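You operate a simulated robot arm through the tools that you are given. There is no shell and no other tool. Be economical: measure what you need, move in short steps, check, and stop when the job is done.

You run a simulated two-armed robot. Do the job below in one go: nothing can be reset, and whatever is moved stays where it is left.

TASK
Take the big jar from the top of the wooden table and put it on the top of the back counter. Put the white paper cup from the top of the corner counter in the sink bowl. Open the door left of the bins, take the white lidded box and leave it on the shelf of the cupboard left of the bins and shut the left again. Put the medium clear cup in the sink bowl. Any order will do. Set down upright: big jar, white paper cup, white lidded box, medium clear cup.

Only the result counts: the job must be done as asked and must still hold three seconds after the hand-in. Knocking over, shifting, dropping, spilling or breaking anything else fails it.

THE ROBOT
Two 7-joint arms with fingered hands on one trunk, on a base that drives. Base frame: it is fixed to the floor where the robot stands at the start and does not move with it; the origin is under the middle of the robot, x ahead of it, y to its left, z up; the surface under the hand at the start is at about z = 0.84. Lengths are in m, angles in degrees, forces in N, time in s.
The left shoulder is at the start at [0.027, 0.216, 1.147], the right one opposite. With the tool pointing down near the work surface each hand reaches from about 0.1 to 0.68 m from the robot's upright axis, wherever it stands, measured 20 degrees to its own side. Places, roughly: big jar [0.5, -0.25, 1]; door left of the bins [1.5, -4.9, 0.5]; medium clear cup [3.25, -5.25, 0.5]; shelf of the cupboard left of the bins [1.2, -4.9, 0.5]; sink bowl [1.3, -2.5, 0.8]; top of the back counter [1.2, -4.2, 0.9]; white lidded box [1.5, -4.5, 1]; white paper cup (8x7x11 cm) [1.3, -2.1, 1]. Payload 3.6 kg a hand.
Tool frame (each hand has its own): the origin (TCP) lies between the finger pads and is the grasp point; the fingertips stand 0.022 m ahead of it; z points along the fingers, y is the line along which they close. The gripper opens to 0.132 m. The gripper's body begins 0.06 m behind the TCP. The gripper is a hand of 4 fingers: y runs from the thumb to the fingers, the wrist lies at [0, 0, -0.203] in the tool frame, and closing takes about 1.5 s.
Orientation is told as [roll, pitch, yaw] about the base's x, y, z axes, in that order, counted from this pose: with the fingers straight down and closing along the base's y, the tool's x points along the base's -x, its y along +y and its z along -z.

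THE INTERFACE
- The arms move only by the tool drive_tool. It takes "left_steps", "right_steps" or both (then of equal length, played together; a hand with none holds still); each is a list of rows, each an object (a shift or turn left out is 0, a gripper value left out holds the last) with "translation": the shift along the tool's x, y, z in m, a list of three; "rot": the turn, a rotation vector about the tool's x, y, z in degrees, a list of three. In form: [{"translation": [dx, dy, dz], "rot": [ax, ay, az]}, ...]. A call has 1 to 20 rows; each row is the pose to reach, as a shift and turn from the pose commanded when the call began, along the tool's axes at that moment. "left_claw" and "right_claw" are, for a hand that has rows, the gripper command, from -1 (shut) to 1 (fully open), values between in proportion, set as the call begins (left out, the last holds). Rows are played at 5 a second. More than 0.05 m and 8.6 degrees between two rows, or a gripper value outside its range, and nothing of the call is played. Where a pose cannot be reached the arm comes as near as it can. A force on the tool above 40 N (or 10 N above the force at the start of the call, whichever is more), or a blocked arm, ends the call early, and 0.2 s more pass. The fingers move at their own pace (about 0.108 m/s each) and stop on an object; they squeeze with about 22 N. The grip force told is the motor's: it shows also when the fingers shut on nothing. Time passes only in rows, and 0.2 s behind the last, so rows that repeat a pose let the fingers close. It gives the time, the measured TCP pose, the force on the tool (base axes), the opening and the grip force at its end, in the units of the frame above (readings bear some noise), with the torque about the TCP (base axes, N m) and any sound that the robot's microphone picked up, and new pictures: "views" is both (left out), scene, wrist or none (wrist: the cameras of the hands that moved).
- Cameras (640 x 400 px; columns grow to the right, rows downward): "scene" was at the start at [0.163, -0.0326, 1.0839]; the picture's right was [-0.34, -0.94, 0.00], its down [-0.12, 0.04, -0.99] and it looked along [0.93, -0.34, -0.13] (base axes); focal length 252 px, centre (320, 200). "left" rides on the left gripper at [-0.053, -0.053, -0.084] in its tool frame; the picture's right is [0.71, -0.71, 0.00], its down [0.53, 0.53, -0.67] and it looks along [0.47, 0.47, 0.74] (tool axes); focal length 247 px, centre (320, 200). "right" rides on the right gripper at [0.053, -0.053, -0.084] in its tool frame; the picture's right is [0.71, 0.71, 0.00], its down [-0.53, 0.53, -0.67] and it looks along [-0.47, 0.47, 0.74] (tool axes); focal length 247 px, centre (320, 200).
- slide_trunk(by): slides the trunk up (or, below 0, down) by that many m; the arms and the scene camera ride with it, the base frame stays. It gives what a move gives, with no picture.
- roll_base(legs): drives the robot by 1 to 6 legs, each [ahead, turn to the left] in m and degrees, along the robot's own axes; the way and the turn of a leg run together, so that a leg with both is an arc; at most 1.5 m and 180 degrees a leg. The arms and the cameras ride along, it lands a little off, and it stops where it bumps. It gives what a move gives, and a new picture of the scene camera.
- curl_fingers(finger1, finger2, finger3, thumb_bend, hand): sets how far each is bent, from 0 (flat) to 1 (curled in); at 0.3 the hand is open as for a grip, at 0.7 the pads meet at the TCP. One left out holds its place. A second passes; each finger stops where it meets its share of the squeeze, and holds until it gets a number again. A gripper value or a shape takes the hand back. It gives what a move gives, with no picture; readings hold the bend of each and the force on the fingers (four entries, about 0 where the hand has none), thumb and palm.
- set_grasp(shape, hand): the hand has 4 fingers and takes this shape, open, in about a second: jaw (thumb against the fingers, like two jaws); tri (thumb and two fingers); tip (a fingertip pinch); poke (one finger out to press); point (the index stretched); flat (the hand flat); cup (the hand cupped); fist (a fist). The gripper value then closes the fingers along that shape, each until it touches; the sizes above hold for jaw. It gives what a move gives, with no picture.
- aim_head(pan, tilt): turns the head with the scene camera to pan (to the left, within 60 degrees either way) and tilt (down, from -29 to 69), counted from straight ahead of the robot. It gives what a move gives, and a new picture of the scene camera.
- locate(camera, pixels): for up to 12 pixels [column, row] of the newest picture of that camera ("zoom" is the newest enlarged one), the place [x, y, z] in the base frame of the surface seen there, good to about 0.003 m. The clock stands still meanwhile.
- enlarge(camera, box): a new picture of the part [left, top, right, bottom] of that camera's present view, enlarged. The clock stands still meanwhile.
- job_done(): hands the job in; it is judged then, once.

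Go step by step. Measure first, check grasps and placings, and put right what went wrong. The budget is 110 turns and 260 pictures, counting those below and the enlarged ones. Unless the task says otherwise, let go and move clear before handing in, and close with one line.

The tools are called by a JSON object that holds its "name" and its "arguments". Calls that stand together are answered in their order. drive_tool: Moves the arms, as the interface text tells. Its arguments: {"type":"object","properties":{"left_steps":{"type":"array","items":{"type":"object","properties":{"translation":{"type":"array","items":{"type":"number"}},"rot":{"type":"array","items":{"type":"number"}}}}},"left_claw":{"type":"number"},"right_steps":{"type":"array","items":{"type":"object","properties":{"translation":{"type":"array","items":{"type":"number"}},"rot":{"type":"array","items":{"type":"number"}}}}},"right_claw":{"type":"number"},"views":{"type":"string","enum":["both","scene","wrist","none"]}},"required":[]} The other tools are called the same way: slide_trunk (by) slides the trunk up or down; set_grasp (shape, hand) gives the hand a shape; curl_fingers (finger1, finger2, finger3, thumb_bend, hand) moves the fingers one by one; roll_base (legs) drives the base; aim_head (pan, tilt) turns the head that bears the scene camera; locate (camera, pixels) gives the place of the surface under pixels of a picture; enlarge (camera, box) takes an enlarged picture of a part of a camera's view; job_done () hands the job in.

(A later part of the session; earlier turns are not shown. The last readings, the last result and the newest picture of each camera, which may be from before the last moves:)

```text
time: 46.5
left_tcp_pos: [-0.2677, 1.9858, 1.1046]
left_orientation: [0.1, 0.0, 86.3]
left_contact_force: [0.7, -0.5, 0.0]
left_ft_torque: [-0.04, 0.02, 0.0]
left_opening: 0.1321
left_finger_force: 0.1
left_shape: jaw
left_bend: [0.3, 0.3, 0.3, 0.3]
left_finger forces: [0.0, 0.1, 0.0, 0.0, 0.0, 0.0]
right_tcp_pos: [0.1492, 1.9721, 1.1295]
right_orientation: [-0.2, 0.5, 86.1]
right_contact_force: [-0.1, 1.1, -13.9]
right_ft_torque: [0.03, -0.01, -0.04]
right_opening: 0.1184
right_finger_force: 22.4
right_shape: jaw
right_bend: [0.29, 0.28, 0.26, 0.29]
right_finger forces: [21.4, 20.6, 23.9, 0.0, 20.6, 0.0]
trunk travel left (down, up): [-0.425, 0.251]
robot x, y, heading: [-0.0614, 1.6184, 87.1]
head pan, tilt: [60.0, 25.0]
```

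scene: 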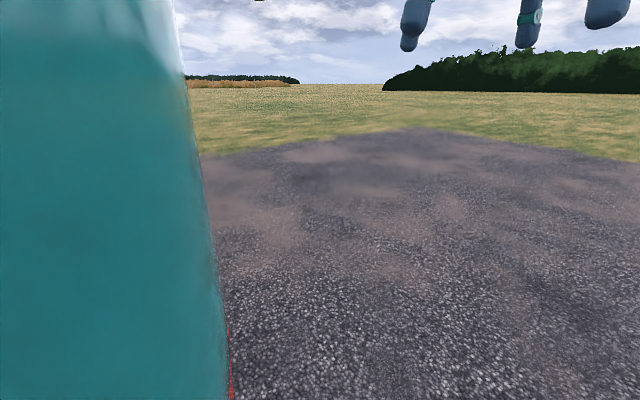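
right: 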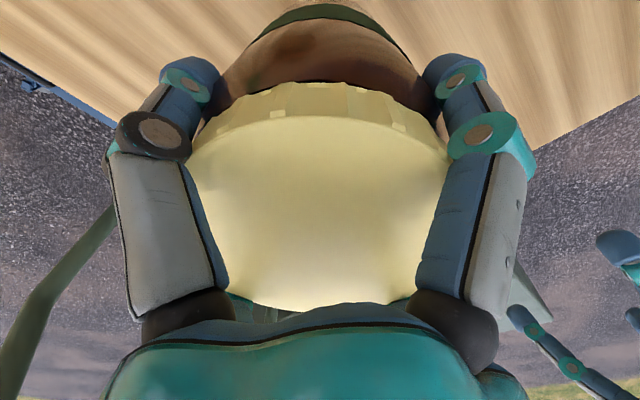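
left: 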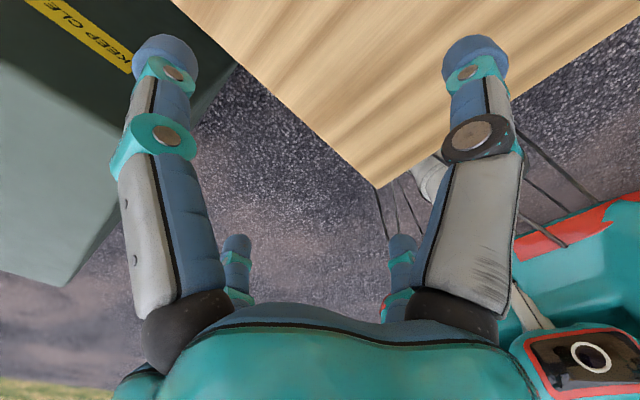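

Clear here. I turn right and drive east along y≈1.6, then look toward the building.

{"name": "roll_base", "arguments": {"legs": [[0, -45], [0, -42], [1.4, 0], [1.4, 0], [1.2, 0]]}}

{"name": "aim_head", "arguments": {"pan": -60, "tilt": 5}}

```text
time: 50.1
left_tcp_pos: [0.1594, 1.9819, 1.106]
left_orientation: [0.2, -0.1, 26.2]
left_contact_force: [0.7, -1.2, 0.5]
left_ft_torque: [0.01, 0.01, -0.03]
left_opening: 0.1323
left_finger_force: 0.2
left_shape: jaw
left_bend: [0.3, 0.3, 0.3, 0.3]
left_finger forces: [0.0, 0.1, 0.0, 0.0, 0.0, 0.1]
right_tcp_pos: [0.3511, 1.6133, 1.1268]
right_orientation: [0.0, 0.6, 25.8]
right_contact_force: [1.9, -2.2, -14.1]
right_ft_torque: [-0.03, -0.09, 0.0]
right_opening: 0.1161
right_finger_force: 22.9
right_shape: jaw
right_bend: [0.33, 0.33, 0.32, 0.29]
right_finger forces: [17.5, 17.1, 18.0, 0.0, 17.5, 0.0]
trunk travel left (down, up): [-0.425, 0.251]
robot x, y, heading: [-0.0847, 1.6703, 24.8]
head pan, tilt: [60.0, 25.0]
stopped in leg 2: the robot was blocked; the commanded pose is now the measured one
```

scene: 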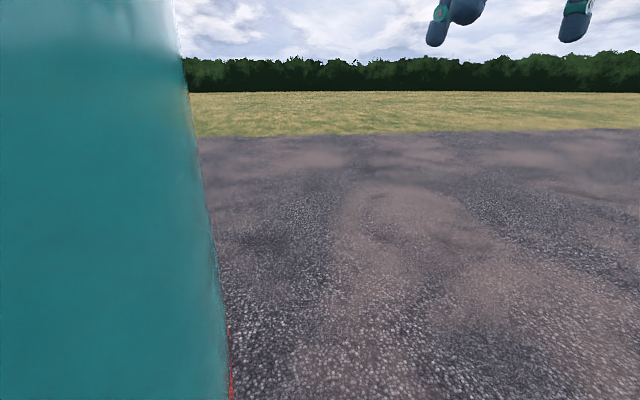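

```text
time: 52.1
left_tcp_pos: [0.158, 1.9862, 1.107]
left_orientation: [0.1, 0.0, 26.1]
left_contact_force: [-0.2, -0.5, -0.4]
left_ft_torque: [-0.01, -0.01, 0.0]
left_opening: 0.1318
left_finger_force: 0.1
left_shape: jaw
left_bend: [0.3, 0.3, 0.3, 0.3]
left_finger forces: [0.0, 0.1, 0.1, 0.0, 0.0, 0.1]
right_tcp_pos: [0.3479, 1.6172, 1.1303]
right_orientation: [-0.1, 0.5, 25.9]
right_contact_force: [-0.2, -0.5, -13.9]
right_ft_torque: [0.05, -0.01, 0.06]
right_opening: 0.1161
right_finger_force: 21.7
right_shape: jaw
right_bend: [0.33, 0.33, 0.32, 0.29]
right_finger forces: [17.4, 17.4, 17.8, 0.0, 17.3, 0.0]
trunk travel left (down, up): [-0.425, 0.251]
robot x, y, heading: [-0.0791, 1.6662, 25.1]
head pan, tilt: [-60.0, 5.0]
```

scene: 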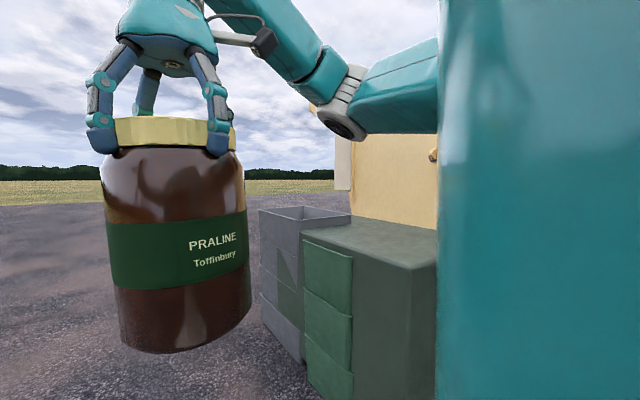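

Opening and bends changed a little during the turn; "blocked" seems to be wheel slip adding up over a big turn, so I'll turn ≤40° per call. I check the jar grip.

{"name": "enlarge", "arguments": {"camera": "right", "box": [0, 0, 640, 400]}}

{"name": "locate", "arguments": {"camera": "scene", "pixels": [[175, 118], [175, 340], [180, 145], [105, 250], [248, 250], [430, 250], [340, 210]]}}

```text
1.00 times, centred on (320, 200) of right (not enlarged: the box is as wide or as high as the picture)
```

zoom: 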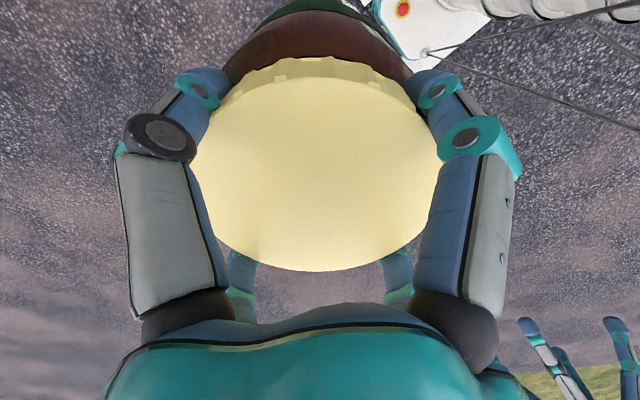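

```text
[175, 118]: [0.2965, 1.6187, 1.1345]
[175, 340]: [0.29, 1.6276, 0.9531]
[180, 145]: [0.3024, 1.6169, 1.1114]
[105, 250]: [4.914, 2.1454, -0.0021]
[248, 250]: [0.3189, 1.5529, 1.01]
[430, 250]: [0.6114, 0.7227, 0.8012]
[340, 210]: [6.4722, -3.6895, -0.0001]
```

The jar has slid about 2 cm in the grip from the jerk of that stop, but is still clasped at the lid. I'll drive in gentle arcs from now on.

{"name": "roll_base", "arguments": {"legs": [[1.4, -27], [1.0, 0]]}}

```text
time: 63.9
left_tcp_pos: [2.64, 2.1139, 1.1057]
left_orientation: [0.1, -0.1, -0.5]
left_contact_force: [0.5, 0.4, -0.2]
left_ft_torque: [0.03, -0.01, 0.01]
left_opening: 0.1318
left_finger_force: 0.0
left_shape: jaw
left_bend: [0.3, 0.3, 0.3, 0.3]
left_finger forces: [0.0, 0.1, 0.0, 0.0, 0.0, 0.0]
right_tcp_pos: [2.6459, 1.6984, 1.1292]
right_orientation: [-0.1, 0.5, -0.6]
right_contact_force: [0.0, -0.4, -14.8]
right_ft_torque: [0.06, -0.07, 0.0]
right_opening: 0.1158
right_finger_force: 21.8
right_shape: jaw
right_bend: [0.33, 0.33, 0.32, 0.29]
right_finger forces: [17.1, 17.0, 17.3, 0.0, 16.8, 0.1]
trunk travel left (down, up): [-0.425, 0.251]
robot x, y, heading: [2.2824, 1.9401, -1.3]
head pan, tilt: [-60.0, 5.0]
```

scene: 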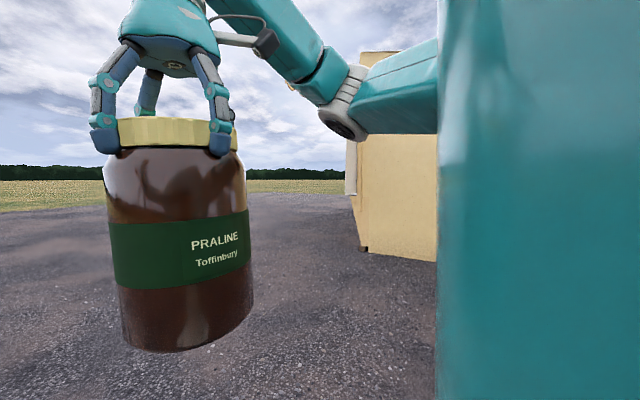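

Arcs don't disturb the jar. Building's end is near px (360,245); I measure and drive on with an arc to the right.

{"name": "locate", "arguments": {"camera": "scene", "pixels": [[365, 245], [375, 200], [352, 180], [420, 230], [385, 60], [347, 160]]}}

{"name": "roll_base", "arguments": {"legs": [[1.2, 0], [1.2, -45]]}}

{"name": "aim_head", "arguments": {"pan": -40, "tilt": 5}}

```text
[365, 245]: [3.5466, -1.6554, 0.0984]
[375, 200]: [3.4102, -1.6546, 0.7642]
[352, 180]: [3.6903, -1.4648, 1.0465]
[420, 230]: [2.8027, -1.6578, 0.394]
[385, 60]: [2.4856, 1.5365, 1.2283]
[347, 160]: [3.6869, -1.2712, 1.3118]
```

```text
time: 75.7
left_tcp_pos: [4.9636, 1.3271, 1.1065]
left_orientation: [0.1, 0.0, -44.0]
left_contact_force: [-0.6, 1.0, -0.5]
left_ft_torque: [0.02, 0.07, -0.01]
left_opening: 0.1318
left_finger_force: 0.0
left_shape: jaw
left_bend: [0.3, 0.3, 0.3, 0.3]
left_finger forces: [0.1, 0.0, 0.1, 0.0, 0.1, 0.0]
right_tcp_pos: [4.6846, 1.0207, 1.131]
right_orientation: [-0.1, 0.3, -44.0]
right_contact_force: [-0.2, -0.1, -14.0]
right_ft_torque: [0.0, -0.05, 0.04]
right_opening: 0.116
right_finger_force: 22.4
right_shape: jaw
right_bend: [0.33, 0.33, 0.32, 0.29]
right_finger forces: [17.6, 16.3, 17.0, 0.0, 16.5, 0.1]
trunk travel left (down, up): [-0.425, 0.251]
robot x, y, heading: [4.5844, 1.4491, -44.7]
head pan, tilt: [-60.0, 5.0]
cut short: leg 2
```

scene: 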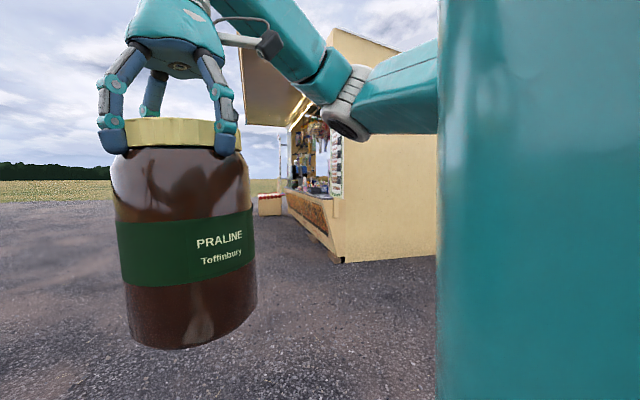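

```text
time: 76.6
left_tcp_pos: [4.9643, 1.3278, 1.1061]
left_orientation: [0.0, 0.0, -43.9]
left_contact_force: [0.2, -0.1, -0.5]
left_ft_torque: [-0.03, -0.01, 0.0]
left_opening: 0.132
left_finger_force: 0.1
left_shape: jaw
left_bend: [0.3, 0.3, 0.3, 0.3]
left_finger forces: [0.1, 0.0, 0.0, 0.1, 0.0, 0.0]
right_tcp_pos: [4.6829, 1.0222, 1.1309]
right_orientation: [-0.1, 0.5, -43.9]
right_contact_force: [-0.2, 0.1, -14.2]
right_ft_torque: [0.03, -0.05, 0.0]
right_opening: 0.1159
right_finger_force: 21.7
right_shape: jaw
right_bend: [0.33, 0.33, 0.32, 0.29]
right_finger forces: [17.9, 16.4, 17.0, 0.0, 16.9, 0.0]
trunk travel left (down, up): [-0.425, 0.251]
robot x, y, heading: [4.581, 1.4479, -44.7]
head pan, tilt: [-40.0, 5.0]
```

scene: 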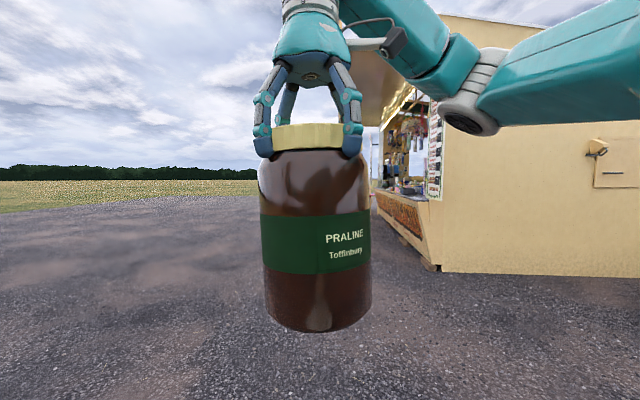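

It is a stall/trailer with a serving hatch on its east side; the entrance must be elsewhere, maybe south. I drive round the east side and look.

{"name": "roll_base", "arguments": {"legs": [[1.2, -45], [1.4, 0], [0.6, 0]]}}

{"name": "aim_head", "arguments": {"pan": -60, "tilt": 5}}

{"name": "aim_head", "arguments": {"pan": -10, "tilt": 5}}

```text
time: 92.2
left_tcp_pos: [5.1951, -1.9907, 1.1057]
left_orientation: [0.0, -0.1, -90.1]
left_contact_force: [-0.4, 0.4, -0.1]
left_ft_torque: [-0.01, 0.03, -0.02]
left_opening: 0.1321
left_finger_force: 0.0
left_shape: jaw
left_bend: [0.3, 0.3, 0.3, 0.3]
left_finger forces: [0.1, 0.0, 0.1, 0.0, 0.1, 0.0]
right_tcp_pos: [4.7782, -1.9991, 1.13]
right_orientation: [-0.2, 0.5, -90.3]
right_contact_force: [-0.3, 0.8, -14.7]
right_ft_torque: [-0.05, -0.05, 0.01]
right_opening: 0.1162
right_finger_force: 22.1
right_shape: jaw
right_bend: [0.33, 0.33, 0.32, 0.29]
right_finger forces: [17.7, 15.9, 17.1, 0.0, 16.6, 0.0]
trunk travel left (down, up): [-0.425, 0.251]
robot x, y, heading: [5.0219, -1.6344, -91.1]
head pan, tilt: [-40.0, 5.0]
cut short: leg 1
```

scene: 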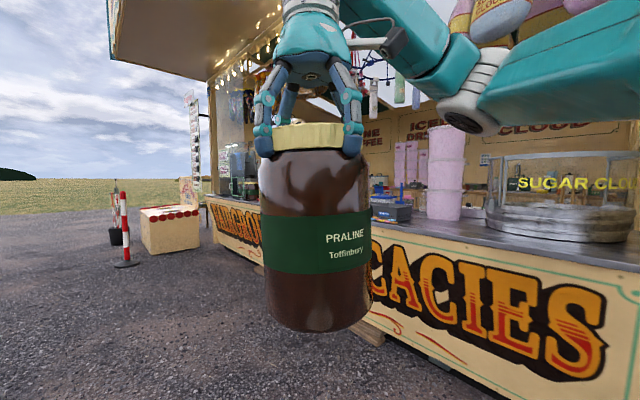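

```text
time: 93.1
left_tcp_pos: [5.1945, -1.9898, 1.1063]
left_orientation: [0.1, 0.0, -90.1]
left_contact_force: [-0.3, 0.5, -0.2]
left_ft_torque: [-0.01, 0.01, 0.01]
left_opening: 0.1321
left_finger_force: 0.0
left_shape: jaw
left_bend: [0.3, 0.3, 0.3, 0.3]
left_finger forces: [0.0, 0.0, 0.0, 0.0, 0.2, 0.1]
right_tcp_pos: [4.7806, -1.9998, 1.1311]
right_orientation: [-0.1, 0.5, -90.3]
right_contact_force: [1.0, 0.1, -13.4]
right_ft_torque: [-0.03, -0.06, -0.02]
right_opening: 0.1156
right_finger_force: 22.4
right_shape: jaw
right_bend: [0.33, 0.33, 0.32, 0.29]
right_finger forces: [17.7, 16.0, 17.0, 0.1, 16.5, 0.0]
trunk travel left (down, up): [-0.425, 0.251]
robot x, y, heading: [5.0185, -1.6332, -91.1]
head pan, tilt: [-60.0, 5.0]
```

scene: 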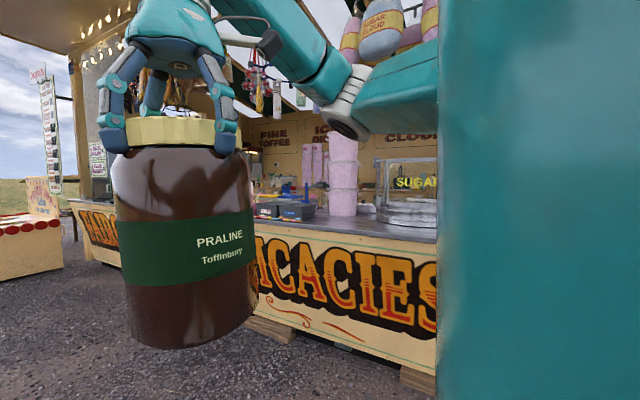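

```text
time: 94.2
left_tcp_pos: [5.195, -1.9908, 1.1074]
left_orientation: [0.1, 0.1, -90.2]
left_contact_force: [0.4, -0.2, -0.2]
left_ft_torque: [-0.02, 0.0, -0.03]
left_opening: 0.1318
left_finger_force: 0.0
left_shape: jaw
left_bend: [0.3, 0.3, 0.3, 0.3]
left_finger forces: [0.0, 0.0, 0.1, 0.0, 0.0, 0.0]
right_tcp_pos: [4.7792, -1.9981, 1.1314]
right_orientation: [-0.1, 0.4, -90.3]
right_contact_force: [-0.1, -0.7, -14.2]
right_ft_torque: [-0.02, -0.05, 0.01]
right_opening: 0.1159
right_finger_force: 22.7
right_shape: jaw
right_bend: [0.33, 0.33, 0.32, 0.29]
right_finger forces: [17.7, 16.1, 17.0, 0.1, 16.5, 0.1]
trunk travel left (down, up): [-0.425, 0.251]
robot x, y, heading: [5.0236, -1.6336, -91.1]
head pan, tilt: [-10.0, 5.0]
```

scene: 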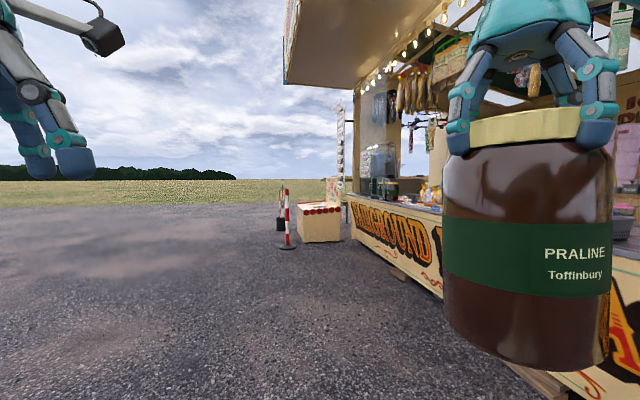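

A fairground stall with hatch counter on this side. I continue south, watching the end wall.

{"name": "locate", "arguments": {"camera": "scene", "pixels": [[288, 245], [320, 240], [280, 225], [350, 220], [395, 270], [430, 215], [435, 290], [300, 210]]}}

{"name": "roll_base", "arguments": {"legs": [[1.4, 4], [0.9, -3]]}}

{"name": "aim_head", "arguments": {"pan": -50, "tilt": 8}}

```text
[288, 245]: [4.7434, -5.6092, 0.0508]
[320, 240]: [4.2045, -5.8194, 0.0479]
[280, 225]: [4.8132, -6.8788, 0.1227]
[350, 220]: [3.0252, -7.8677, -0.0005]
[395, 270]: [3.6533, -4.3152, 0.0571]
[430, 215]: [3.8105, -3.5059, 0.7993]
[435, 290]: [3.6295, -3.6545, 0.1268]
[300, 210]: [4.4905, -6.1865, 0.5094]
```

```text
time: 105.6
left_tcp_pos: [5.2361, -4.2907, 1.1073]
left_orientation: [0.1, 0.1, -89.6]
left_contact_force: [0.0, -0.5, 0.8]
left_ft_torque: [0.01, -0.02, -0.02]
left_opening: 0.132
left_finger_force: 0.0
left_shape: jaw
left_bend: [0.3, 0.3, 0.3, 0.3]
left_finger forces: [0.0, 0.0, 0.1, 0.1, 0.0, 0.1]
right_tcp_pos: [4.8214, -4.3038, 1.1305]
right_orientation: [-0.1, 0.5, -89.6]
right_contact_force: [-0.3, 0.3, -13.9]
right_ft_torque: [-0.07, -0.07, -0.02]
right_opening: 0.1163
right_finger_force: 22.0
right_shape: jaw
right_bend: [0.33, 0.33, 0.32, 0.29]
right_finger forces: [17.6, 15.8, 16.9, 0.0, 16.3, 0.1]
trunk travel left (down, up): [-0.425, 0.251]
robot x, y, heading: [5.057, -3.9351, -90.3]
head pan, tilt: [-10.0, 5.0]
```

scene: 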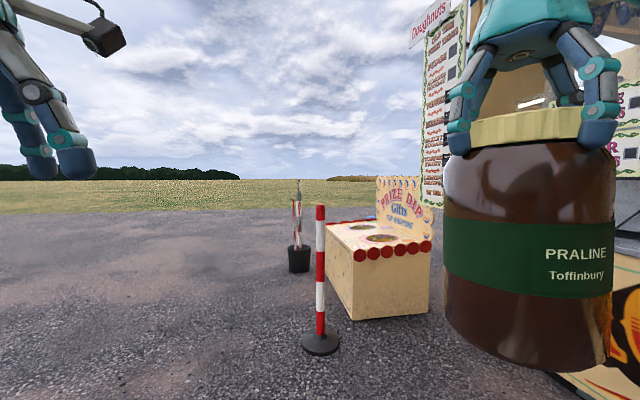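

```text
time: 106.6
left_tcp_pos: [5.2362, -4.2898, 1.1084]
left_orientation: [0.1, -0.1, -89.5]
left_contact_force: [0.4, 0.1, 1.0]
left_ft_torque: [0.03, 0.03, 0.0]
left_opening: 0.1319
left_finger_force: 0.0
left_shape: jaw
left_bend: [0.3, 0.3, 0.3, 0.3]
left_finger forces: [0.1, 0.0, 0.0, 0.0, 0.1, 0.1]
right_tcp_pos: [4.8204, -4.3038, 1.1328]
right_orientation: [-0.1, 0.5, -89.6]
right_contact_force: [0.5, 1.1, -13.9]
right_ft_torque: [-0.05, -0.05, 0.01]
right_opening: 0.1159
right_finger_force: 22.1
right_shape: jaw
right_bend: [0.33, 0.33, 0.32, 0.29]
right_finger forces: [17.8, 16.0, 16.9, 0.0, 16.4, 0.0]
trunk travel left (down, up): [-0.425, 0.251]
robot x, y, heading: [5.0571, -3.937, -90.4]
head pan, tilt: [-50.0, 8.0]
```

scene: 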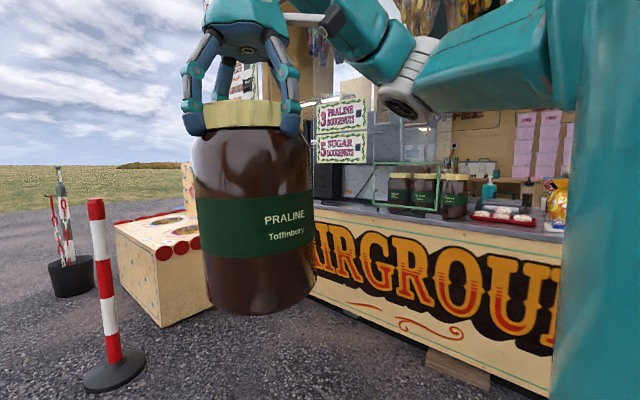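

The south end may have a doorway; I pass east of the striped pole (4.74,-5.61) and look west from further south.

{"name": "roll_base", "arguments": {"legs": [[1.0, 20], [1.0, -20], [1.2, 0]]}}

{"name": "aim_head", "arguments": {"pan": -60, "tilt": 8}}

```text
time: 122.2
left_tcp_pos: [5.6012, -7.4305, 1.1077]
left_orientation: [0.1, 0.0, -88.6]
left_contact_force: [0.1, -0.7, 0.4]
left_ft_torque: [-0.01, 0.01, 0.03]
left_opening: 0.1319
left_finger_force: 0.1
left_shape: jaw
left_bend: [0.3, 0.3, 0.3, 0.3]
left_finger forces: [0.1, 0.0, 0.1, 0.1, 0.0, 0.1]
right_tcp_pos: [5.1862, -7.451, 1.1307]
right_orientation: [-0.2, 0.5, -88.6]
right_contact_force: [-0.2, 0.2, -14.2]
right_ft_torque: [-0.04, -0.05, -0.04]
right_opening: 0.1157
right_finger_force: 22.5
right_shape: jaw
right_bend: [0.33, 0.33, 0.32, 0.29]
right_finger forces: [17.8, 15.6, 16.8, 0.0, 16.2, 0.0]
trunk travel left (down, up): [-0.425, 0.251]
robot x, y, heading: [5.4165, -7.0801, -89.1]
head pan, tilt: [-50.0, 8.0]
```

scene: 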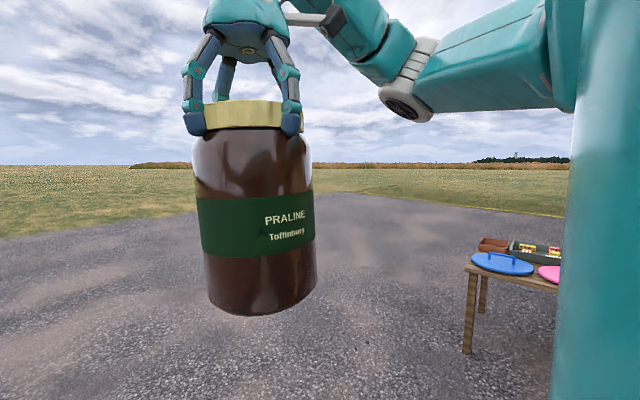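

```text
time: 122.9
left_tcp_pos: [5.6008, -7.4298, 1.1072]
left_orientation: [0.1, 0.0, -88.6]
left_contact_force: [-0.1, 0.0, 0.5]
left_ft_torque: [-0.03, -0.02, 0.02]
left_opening: 0.132
left_finger_force: 0.1
left_shape: jaw
left_bend: [0.3, 0.3, 0.3, 0.3]
left_finger forces: [0.0, 0.2, 0.1, 0.0, 0.0, 0.0]
right_tcp_pos: [5.1869, -7.4497, 1.1325]
right_orientation: [-0.1, 0.5, -88.6]
right_contact_force: [-0.4, 0.4, -13.6]
right_ft_torque: [-0.02, -0.06, 0.02]
right_opening: 0.1156
right_finger_force: 21.3
right_shape: jaw
right_bend: [0.33, 0.33, 0.32, 0.29]
right_finger forces: [17.8, 15.4, 17.0, 0.0, 16.2, 0.1]
trunk travel left (down, up): [-0.425, 0.251]
robot x, y, heading: [5.4171, -7.0787, -89.3]
head pan, tilt: [-60.0, 8.0]
```

scene: 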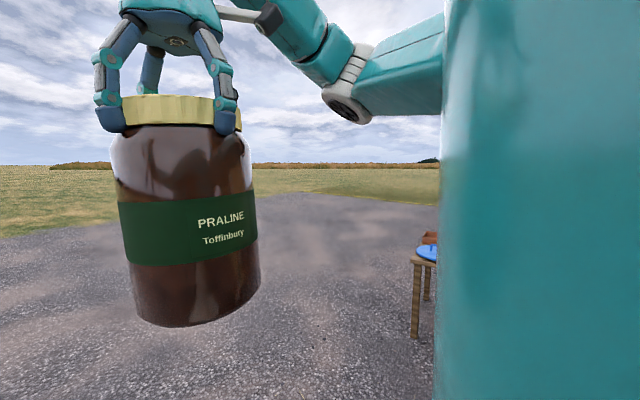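

{"name": "locate", "arguments": {"camera": "scene", "pixels": [[414, 335], [427, 298], [430, 238]]}}

{"name": "roll_base", "arguments": {"legs": [[0.15, -25]]}}

{"name": "roll_base", "arguments": {"legs": [[0.15, -25]]}}

{"name": "aim_head", "arguments": {"pan": -45, "tilt": 8}}

```text
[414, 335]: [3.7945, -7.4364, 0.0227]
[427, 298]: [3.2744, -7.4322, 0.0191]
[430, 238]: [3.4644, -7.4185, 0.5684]
```

```text
time: 124.7
left_tcp_pos: [5.4017, -7.6202, 1.1071]
left_orientation: [0.2, 0.1, -113.9]
left_contact_force: [-0.1, 0.5, 0.4]
left_ft_torque: [-0.01, 0.02, 0.02]
left_opening: 0.132
left_finger_force: 0.1
left_shape: jaw
left_bend: [0.3, 0.3, 0.3, 0.3]
left_finger forces: [0.0, 0.0, 0.0, 0.0, 0.1, 0.0]
right_tcp_pos: [5.0175, -7.4601, 1.1309]
right_orientation: [-0.1, 0.5, -113.9]
right_contact_force: [-0.7, -0.1, -13.6]
right_ft_torque: [-0.06, 0.02, -0.03]
right_opening: 0.1158
right_finger_force: 22.4
right_shape: jaw
right_bend: [0.33, 0.33, 0.32, 0.29]
right_finger forces: [18.2, 15.9, 17.0, 0.1, 17.0, 0.0]
trunk travel left (down, up): [-0.425, 0.251]
robot x, y, heading: [5.4025, -7.2301, -114.5]
head pan, tilt: [-60.0, 8.0]
```

scene: 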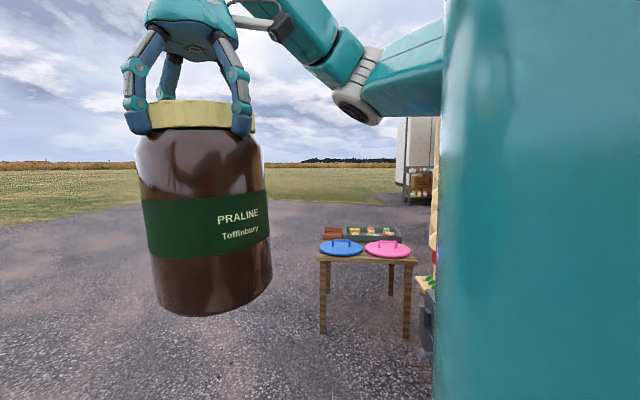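

```text
time: 126.4
left_tcp_pos: [5.1473, -7.7013, 1.1083]
left_orientation: [0.1, -0.1, -139.0]
left_contact_force: [-1.3, 0.9, 0.1]
left_ft_torque: [-0.01, 0.01, -0.05]
left_opening: 0.1322
left_finger_force: 0.0
left_shape: jaw
left_bend: [0.3, 0.3, 0.3, 0.3]
left_finger forces: [0.0, 0.0, 0.1, 0.0, 0.0, 0.1]
right_tcp_pos: [4.8679, -7.3932, 1.1301]
right_orientation: [-0.2, 0.6, -139.1]
right_contact_force: [-1.1, 0.7, -13.9]
right_ft_torque: [-0.02, 0.0, 0.02]
right_opening: 0.1159
right_finger_force: 21.8
right_shape: jaw
right_bend: [0.33, 0.33, 0.32, 0.29]
right_finger forces: [20.3, 16.5, 17.0, 0.1, 17.4, 0.0]
trunk travel left (down, up): [-0.425, 0.251]
robot x, y, heading: [5.326, -7.3627, -139.5]
head pan, tilt: [-60.0, 8.0]
```

scene: 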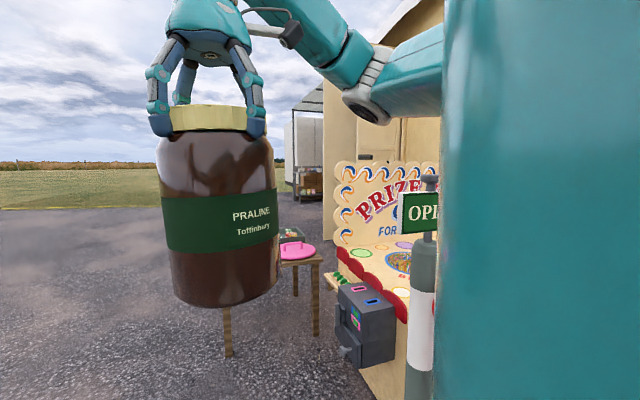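

```text
time: 127.1
left_tcp_pos: [5.1497, -7.7021, 1.1077]
left_orientation: [0.0, 0.0, -139.0]
left_contact_force: [-0.7, 0.3, 0.8]
left_ft_torque: [0.0, -0.02, 0.03]
left_opening: 0.1321
left_finger_force: 0.1
left_shape: jaw
left_bend: [0.3, 0.3, 0.3, 0.3]
left_finger forces: [0.1, 0.0, 0.1, 0.0, 0.1, 0.1]
right_tcp_pos: [4.8703, -7.3953, 1.1321]
right_orientation: [-0.3, 0.6, -139.0]
right_contact_force: [0.4, -1.1, -13.1]
right_ft_torque: [-0.05, -0.05, 0.0]
right_opening: 0.1157
right_finger_force: 22.5
right_shape: jaw
right_bend: [0.32, 0.33, 0.32, 0.29]
right_finger forces: [20.3, 17.1, 17.0, 0.0, 16.6, 0.0]
trunk travel left (down, up): [-0.425, 0.251]
robot x, y, heading: [5.3199, -7.3609, -139.4]
head pan, tilt: [-45.0, 8.0]
```

scene: 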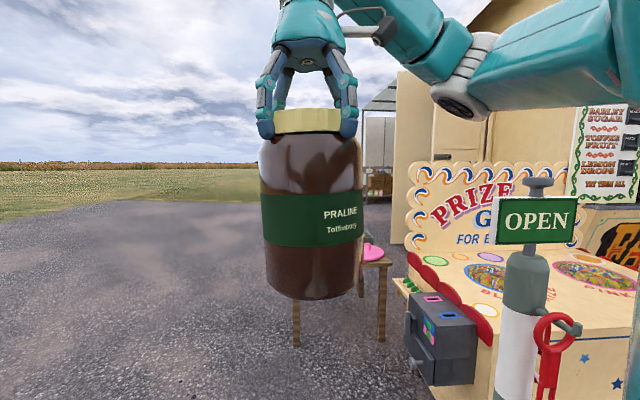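

An open door panel shows at px (410,150) at the south end. I measure table, panel and obstacles.

{"name": "locate", "arguments": {"camera": "scene", "pixels": [[296, 340], [381, 335], [372, 255], [405, 130], [398, 240], [440, 150], [480, 150], [428, 340], [465, 330], [380, 150], [375, 190], [520, 320]]}}

{"name": "roll_base", "arguments": {"legs": [[1.0, 0]]}}

{"name": "aim_head", "arguments": {"pan": -60, "tilt": 12}}

```text
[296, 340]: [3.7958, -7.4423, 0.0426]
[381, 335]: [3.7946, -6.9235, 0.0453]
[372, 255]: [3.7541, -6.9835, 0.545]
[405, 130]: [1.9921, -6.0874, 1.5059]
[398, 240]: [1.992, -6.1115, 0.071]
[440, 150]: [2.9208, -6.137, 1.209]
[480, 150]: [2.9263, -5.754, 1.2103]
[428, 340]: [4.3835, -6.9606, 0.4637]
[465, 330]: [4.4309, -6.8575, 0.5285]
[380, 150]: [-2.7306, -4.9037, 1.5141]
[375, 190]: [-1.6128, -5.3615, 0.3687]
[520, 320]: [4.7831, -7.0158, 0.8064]
```

```text
time: 132.3
left_tcp_pos: [4.398, -8.3486, 1.109]
left_orientation: [0.1, 0.0, -139.0]
left_contact_force: [1.1, -0.6, 0.2]
left_ft_torque: [0.01, -0.04, -0.02]
left_opening: 0.1321
left_finger_force: 0.1
left_shape: jaw
left_bend: [0.3, 0.3, 0.3, 0.3]
left_finger forces: [0.0, 0.0, 0.0, 0.0, 0.0, 0.1]
right_tcp_pos: [4.1164, -8.0419, 1.1323]
right_orientation: [-0.2, 0.7, -139.1]
right_contact_force: [0.0, -1.2, -14.1]
right_ft_torque: [-0.08, -0.02, -0.01]
right_opening: 0.1161
right_finger_force: 21.5
right_shape: jaw
right_bend: [0.32, 0.33, 0.32, 0.29]
right_finger forces: [19.8, 17.0, 17.0, 0.0, 16.6, 0.0]
trunk travel left (down, up): [-0.425, 0.251]
robot x, y, heading: [4.569, -8.0035, -139.4]
head pan, tilt: [-45.0, 8.0]
```

scene: 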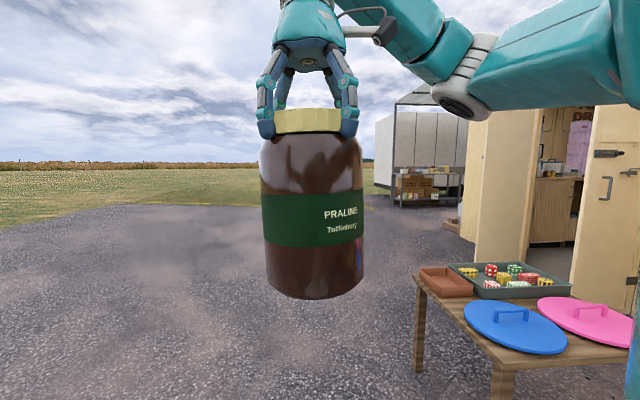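

```text
time: 133.1
left_tcp_pos: [4.3967, -8.3483, 1.1102]
left_orientation: [0.1, -0.1, -139.0]
left_contact_force: [-0.5, 0.5, -0.1]
left_ft_torque: [0.04, 0.03, 0.02]
left_opening: 0.1321
left_finger_force: 0.1
left_shape: jaw
left_bend: [0.3, 0.3, 0.3, 0.3]
left_finger forces: [0.1, 0.0, 0.0, 0.1, 0.0, 0.1]
right_tcp_pos: [4.1173, -8.0398, 1.1331]
right_orientation: [-0.2, 0.6, -139.3]
right_contact_force: [0.0, -0.2, -14.0]
right_ft_torque: [-0.06, 0.01, 0.0]
right_opening: 0.1161
right_finger_force: 22.3
right_shape: jaw
right_bend: [0.32, 0.33, 0.32, 0.29]
right_finger forces: [19.9, 17.1, 16.9, 0.0, 16.5, 0.1]
trunk travel left (down, up): [-0.425, 0.251]
robot x, y, heading: [4.57, -8.0072, -139.5]
head pan, tilt: [-60.0, 12.0]
```

scene: 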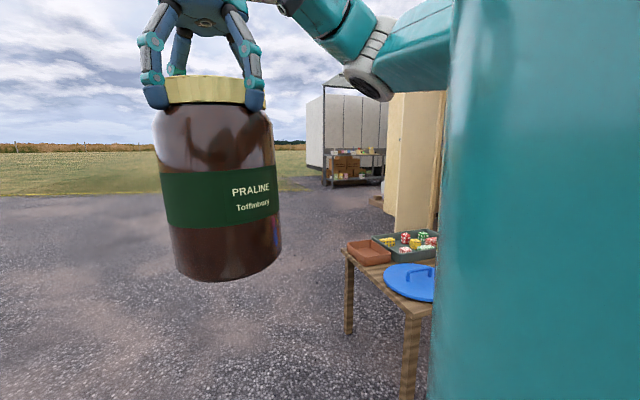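

The double doorway on the south end is at x≈2.0–2.92, y≈-5.75, both leaves open outwards. I drive round south of the table to line up at x≈2.46.

{"name": "roll_base", "arguments": {"legs": [[0.5, -38]]}}

{"name": "roll_base", "arguments": {"legs": [[0.9, 0]]}}

{"name": "roll_base", "arguments": {"legs": [[0.5, -40]]}}

{"name": "aim_head", "arguments": {"pan": -40, "tilt": 8}}

```text
time: 136.0
left_tcp_pos: [3.7645, -8.3503, 1.1098]
left_orientation: [0.2, -0.1, -177.0]
left_contact_force: [0.2, -0.7, -0.1]
left_ft_torque: [-0.03, 0.0, 0.01]
left_opening: 0.1321
left_finger_force: 0.3
left_shape: jaw
left_bend: [0.3, 0.3, 0.3, 0.3]
left_finger forces: [0.1, 0.0, 0.0, 0.0, 0.1, 0.0]
right_tcp_pos: [3.7321, -7.937, 1.1331]
right_orientation: [-0.1, 0.6, -177.0]
right_contact_force: [-1.0, 0.6, -14.3]
right_ft_torque: [0.0, 0.05, 0.01]
right_opening: 0.1159
right_finger_force: 22.0
right_shape: jaw
right_bend: [0.33, 0.33, 0.32, 0.29]
right_finger forces: [18.3, 16.8, 16.7, 0.0, 17.1, 0.0]
trunk travel left (down, up): [-0.425, 0.251]
robot x, y, heading: [4.112, -8.2102, -176.8]
head pan, tilt: [-60.0, 12.0]
```

scene: 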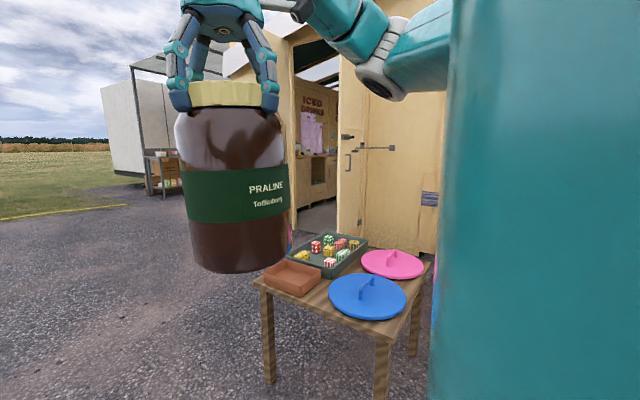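

```text
time: 140.8
left_tcp_pos: [2.8596, -8.4006, 1.1103]
left_orientation: [0.2, 0.0, -177.0]
left_contact_force: [-0.2, -0.5, 0.1]
left_ft_torque: [0.0, 0.02, 0.02]
left_opening: 0.1318
left_finger_force: 0.0
left_shape: jaw
left_bend: [0.3, 0.3, 0.3, 0.3]
left_finger forces: [0.0, 0.0, 0.0, 0.1, 0.0, 0.0]
right_tcp_pos: [2.8279, -7.9849, 1.1329]
right_orientation: [-0.3, 0.8, -177.3]
right_contact_force: [-0.4, -0.9, -14.8]
right_ft_torque: [-0.04, 0.04, 0.01]
right_opening: 0.1159
right_finger_force: 21.6
right_shape: jaw
right_bend: [0.33, 0.33, 0.32, 0.29]
right_finger forces: [18.5, 16.8, 17.1, 0.0, 16.6, 0.0]
trunk travel left (down, up): [-0.425, 0.251]
robot x, y, heading: [3.2077, -8.2575, -176.7]
head pan, tilt: [-60.0, 12.0]
```

scene: 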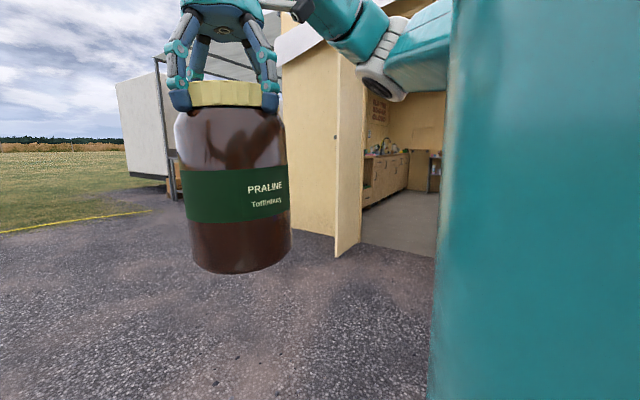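

```text
time: 143.7
left_tcp_pos: [2.3908, -7.9921, 1.1105]
left_orientation: [0.2, 0.0, 141.9]
left_contact_force: [0.3, 1.1, 0.4]
left_ft_torque: [-0.02, 0.0, 0.02]
left_opening: 0.1318
left_finger_force: 0.0
left_shape: jaw
left_bend: [0.3, 0.3, 0.3, 0.3]
left_finger forces: [0.0, 0.0, 0.0, 0.1, 0.1, 0.0]
right_tcp_pos: [2.6384, -7.6583, 1.1327]
right_orientation: [-0.3, 0.7, 142.0]
right_contact_force: [1.3, 1.0, -14.4]
right_ft_torque: [0.07, -0.03, -0.04]
right_opening: 0.1161
right_finger_force: 22.1
right_shape: jaw
right_bend: [0.33, 0.33, 0.32, 0.29]
right_finger forces: [17.9, 16.3, 16.9, 0.0, 17.1, 0.1]
trunk travel left (down, up): [-0.425, 0.251]
robot x, y, heading: [2.7357, -8.1296, 142.2]
head pan, tilt: [-60.0, 12.0]
```

scene: 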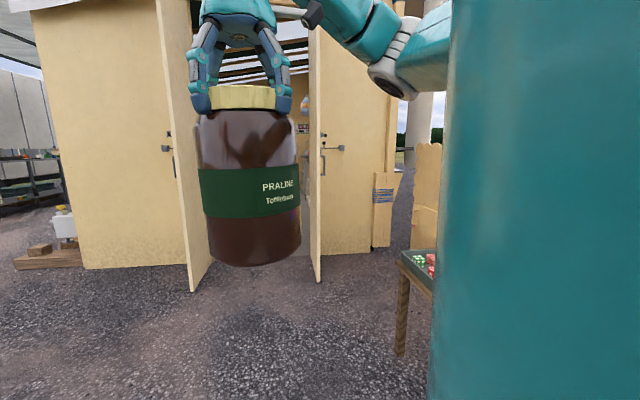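

```text
time: 144.5
left_tcp_pos: [2.3888, -7.9942, 1.1124]
left_orientation: [0.1, 0.0, 142.0]
left_contact_force: [0.0, -1.1, -0.6]
left_ft_torque: [-0.01, -0.02, 0.02]
left_opening: 0.1318
left_finger_force: 0.0
left_shape: jaw
left_bend: [0.3, 0.3, 0.3, 0.3]
left_finger forces: [0.0, 0.0, 0.0, 0.0, 0.1, 0.0]
right_tcp_pos: [2.6374, -7.66, 1.1335]
right_orientation: [-0.4, 0.8, 142.0]
right_contact_force: [-0.8, 0.3, -13.9]
right_ft_torque: [-0.05, 0.03, -0.01]
right_opening: 0.1159
right_finger_force: 22.2
right_shape: jaw
right_bend: [0.33, 0.33, 0.32, 0.29]
right_finger forces: [18.0, 16.7, 17.2, 0.0, 16.6, 0.0]
trunk travel left (down, up): [-0.425, 0.251]
robot x, y, heading: [2.7344, -8.1253, 142.4]
head pan, tilt: [-40.0, 8.0]
```

scene: 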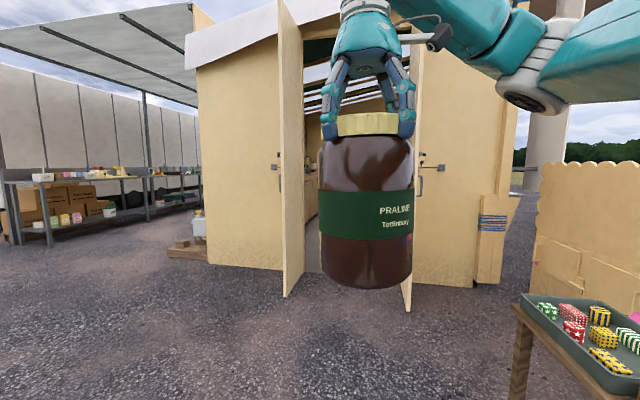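

I measure the leaves' edges, then arc to heading 90 at x≈2.46.

{"name": "locate", "arguments": {"camera": "scene", "pixels": [[285, 290], [303, 265], [295, 160], [282, 165], [408, 305], [418, 250], [413, 170], [270, 170], [432, 166]]}}

{"name": "roll_base", "arguments": {"legs": [[0.13, 0], [0.2, -26]]}}

{"name": "roll_base", "arguments": {"legs": [[0.2, -26]]}}

{"name": "aim_head", "arguments": {"pan": 0, "tilt": 15}}

```text
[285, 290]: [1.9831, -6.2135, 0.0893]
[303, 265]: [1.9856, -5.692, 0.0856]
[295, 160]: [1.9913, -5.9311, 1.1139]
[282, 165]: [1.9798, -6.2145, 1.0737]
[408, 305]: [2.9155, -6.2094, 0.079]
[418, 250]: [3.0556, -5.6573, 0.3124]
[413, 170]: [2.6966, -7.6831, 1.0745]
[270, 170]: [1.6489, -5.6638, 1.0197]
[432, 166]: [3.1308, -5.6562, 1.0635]
```

```text
time: 147.2
left_tcp_pos: [2.2526, -7.6178, 1.1119]
left_orientation: [0.2, -0.1, 116.1]
left_contact_force: [-0.6, -0.4, -1.1]
left_ft_torque: [0.0, 0.03, -0.03]
left_opening: 0.1322
left_finger_force: 0.1
left_shape: jaw
left_bend: [0.3, 0.3, 0.3, 0.3]
left_finger forces: [0.0, 0.0, 0.1, 0.0, 0.0, 0.0]
right_tcp_pos: [2.622, -7.4239, 1.1319]
right_orientation: [-0.3, 0.8, 116.0]
right_contact_force: [1.0, 0.6, -0.5]
right_ft_torque: [0.02, -0.09, 0.02]
right_opening: 0.116
right_finger_force: 22.1
right_shape: jaw
right_bend: [0.33, 0.33, 0.32, 0.29]
right_finger forces: [17.9, 16.1, 17.4, 0.1, 17.5, 0.0]
trunk travel left (down, up): [-0.425, 0.251]
robot x, y, heading: [2.4881, -7.9025, 116.4]
head pan, tilt: [-40.0, 8.0]
```

scene: 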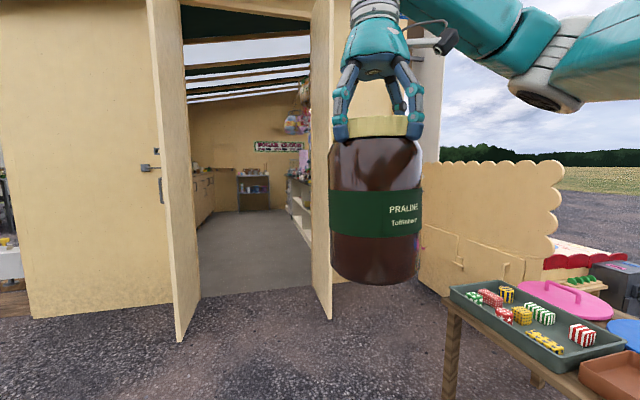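

```text
time: 149.0
left_tcp_pos: [2.3609, -7.3492, 1.1125]
left_orientation: [0.3, -0.2, 89.0]
left_contact_force: [-0.2, 0.9, -0.4]
left_ft_torque: [0.02, 0.03, 0.0]
left_opening: 0.1321
left_finger_force: 0.1
left_shape: jaw
left_bend: [0.3, 0.3, 0.3, 0.3]
left_finger forces: [0.0, 0.0, 0.0, 0.0, 0.1, 0.0]
right_tcp_pos: [2.7775, -7.3456, 1.1323]
right_orientation: [-0.4, 0.9, 89.1]
right_contact_force: [0.8, -1.1, -1.0]
right_ft_torque: [-0.03, -0.08, 0.04]
right_opening: 0.1158
right_finger_force: 22.1
right_shape: jaw
right_bend: [0.33, 0.33, 0.32, 0.29]
right_finger forces: [17.7, 16.0, 17.5, 0.0, 17.4, 0.0]
trunk travel left (down, up): [-0.425, 0.251]
robot x, y, heading: [2.4281, -7.7002, 89.8]
head pan, tilt: [-40.0, 8.0]
```

scene: 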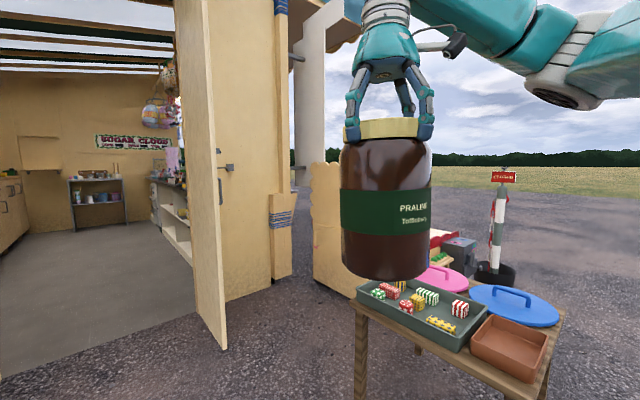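

```text
time: 150.0
left_tcp_pos: [2.3589, -7.3491, 1.1136]
left_orientation: [0.1, -0.1, 89.1]
left_contact_force: [0.2, -0.3, -0.9]
left_ft_torque: [-0.01, -0.01, 0.0]
left_opening: 0.132
left_finger_force: 0.1
left_shape: jaw
left_bend: [0.3, 0.3, 0.3, 0.3]
left_finger forces: [0.1, 0.0, 0.1, 0.0, 0.0, 0.0]
right_tcp_pos: [2.7749, -7.3443, 1.1336]
right_orientation: [-0.5, 0.8, 89.0]
right_contact_force: [-0.2, 0.3, 0.2]
right_ft_torque: [0.03, 0.06, -0.02]
right_opening: 0.1158
right_finger_force: 21.8
right_shape: jaw
right_bend: [0.33, 0.33, 0.32, 0.29]
right_finger forces: [17.8, 16.3, 17.7, 0.0, 16.8, 0.0]
trunk travel left (down, up): [-0.425, 0.251]
robot x, y, heading: [2.4266, -7.7077, 89.9]
head pan, tilt: [0.0, 15.0]
```

scene: 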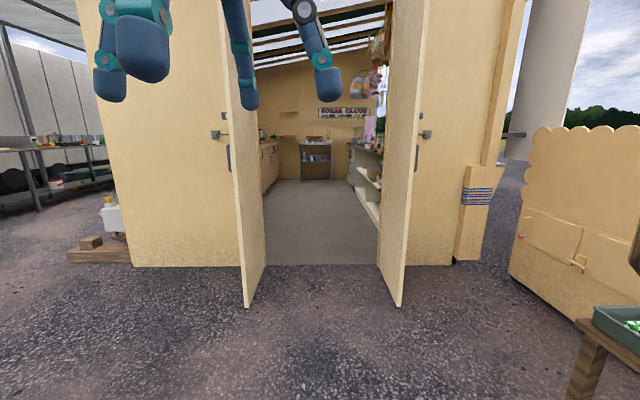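

The hands have drifted about 0.09 m to the right relative to the robot; I shift both back left to clear the right leaf, and measure how wide the elbows stand.

{"name": "drive_tool", "arguments": {"right_steps": [{"translation": [0, 0.03, 0]}, {"translation": [0, 0.06, 0]}, {"translation": [0, 0.09, 0]}, {"translation": [0, 0.12, 0]}, {"translation": [0, 0.12, 0]}], "left_steps": [{"translation": [0, 0.025, 0]}, {"translation": [0, 0.05, 0]}, {"translation": [0, 0.075, 0]}, {"translation": [0, 0.09, 0]}, {"translation": [0, 0.09, 0]}], "views": "none"}}

{"name": "aim_head", "arguments": {"pan": -60, "tilt": 0}}

{"name": "locate", "arguments": {"camera": "scene", "pixels": [[345, 110], [360, 75], [400, 80], [430, 80], [460, 100], [500, 200], [600, 200], [440, 50], [600, 50], [250, 110], [200, 250]]}}

{"name": "aim_head", "arguments": {"pan": 60, "tilt": 0}}

{"name": "locate", "arguments": {"camera": "scene", "pixels": [[295, 110], [280, 75], [240, 80], [210, 80], [180, 100], [140, 200], [40, 200], [200, 50], [40, 50]]}}

```text
time: 151.2
left_tcp_pos: [2.2687, -7.3488, 1.1115]
left_orientation: [0.1, -0.1, 89.1]
left_contact_force: [0.2, 0.5, 0.0]
left_ft_torque: [0.01, 0.02, -0.01]
left_opening: 0.1319
left_finger_force: 0.1
left_shape: jaw
left_bend: [0.3, 0.3, 0.3, 0.3]
left_finger forces: [0.0, 0.1, 0.0, 0.0, 0.1, 0.0]
right_tcp_pos: [2.6533, -7.3442, 1.1309]
right_orientation: [-0.5, 0.9, 89.0]
right_contact_force: [0.1, -0.1, -14.0]
right_ft_torque: [0.04, 0.02, 0.0]
right_opening: 0.1158
right_finger_force: 22.2
right_shape: jaw
right_bend: [0.33, 0.33, 0.32, 0.29]
right_finger forces: [17.4, 16.4, 17.6, 0.1, 16.8, 0.0]
trunk travel left (down, up): [-0.425, 0.251]
robot x, y, heading: [2.4249, -7.7026, 89.9]
head pan, tilt: [0.0, 15.0]
```

```text
time: 152.5
left_tcp_pos: [2.2702, -7.3475, 1.1114]
left_orientation: [0.2, -0.1, 89.2]
left_contact_force: [0.5, 0.5, -1.0]
left_ft_torque: [0.04, -0.01, 0.0]
left_opening: 0.132
left_finger_force: 0.1
left_shape: jaw
left_bend: [0.3, 0.3, 0.3, 0.3]
left_finger forces: [0.1, 0.0, 0.0, 0.0, 0.1, 0.0]
right_tcp_pos: [2.6535, -7.3433, 1.133]
right_orientation: [-0.6, 0.8, 89.0]
right_contact_force: [-0.4, -1.1, -14.4]
right_ft_torque: [0.04, 0.06, 0.02]
right_opening: 0.1158
right_finger_force: 22.5
right_shape: jaw
right_bend: [0.33, 0.33, 0.32, 0.29]
right_finger forces: [17.4, 16.4, 17.6, 0.1, 16.8, 0.0]
trunk travel left (down, up): [-0.425, 0.251]
robot x, y, heading: [2.4255, -7.7035, 89.9]
head pan, tilt: [-60.0, 0.0]
```

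scene: 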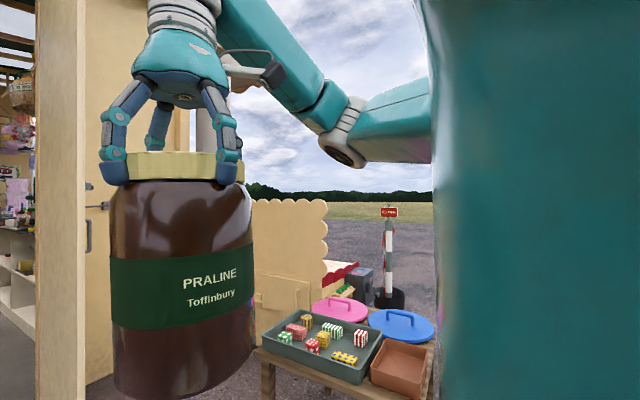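

```text
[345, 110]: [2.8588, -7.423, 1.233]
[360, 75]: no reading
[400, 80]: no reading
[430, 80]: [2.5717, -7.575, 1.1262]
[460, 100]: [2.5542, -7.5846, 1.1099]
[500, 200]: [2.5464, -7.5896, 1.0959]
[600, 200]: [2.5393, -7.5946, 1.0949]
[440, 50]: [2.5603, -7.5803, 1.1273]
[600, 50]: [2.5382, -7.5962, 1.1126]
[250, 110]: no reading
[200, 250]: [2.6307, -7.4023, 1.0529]
```

```text
time: 154.5
left_tcp_pos: [2.268, -7.3485, 1.1124]
left_orientation: [0.1, 0.0, 88.9]
left_contact_force: [-0.4, 0.5, 0.8]
left_ft_torque: [-0.02, 0.0, -0.03]
left_opening: 0.1321
left_finger_force: 0.1
left_shape: jaw
left_bend: [0.3, 0.3, 0.3, 0.3]
left_finger forces: [0.0, 0.1, 0.1, 0.0, 0.0, 0.1]
right_tcp_pos: [2.6533, -7.343, 1.1309]
right_orientation: [-0.5, 1.0, 89.0]
right_contact_force: [-0.5, 0.3, -13.0]
right_ft_torque: [0.04, 0.02, 0.02]
right_opening: 0.1159
right_finger_force: 21.7
right_shape: jaw
right_bend: [0.33, 0.33, 0.32, 0.29]
right_finger forces: [17.4, 16.4, 17.5, 0.1, 16.8, 0.0]
trunk travel left (down, up): [-0.425, 0.251]
robot x, y, heading: [2.4293, -7.7026, 89.7]
head pan, tilt: [60.0, 0.0]
```

scene: 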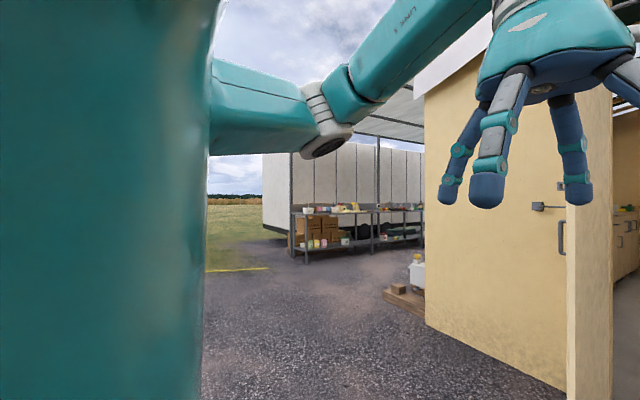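

```text
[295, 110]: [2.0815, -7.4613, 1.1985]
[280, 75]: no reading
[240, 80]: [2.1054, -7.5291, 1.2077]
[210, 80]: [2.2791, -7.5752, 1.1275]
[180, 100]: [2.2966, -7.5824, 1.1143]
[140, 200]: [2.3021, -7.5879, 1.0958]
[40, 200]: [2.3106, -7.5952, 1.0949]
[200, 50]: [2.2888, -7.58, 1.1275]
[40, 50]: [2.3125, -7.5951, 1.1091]
```

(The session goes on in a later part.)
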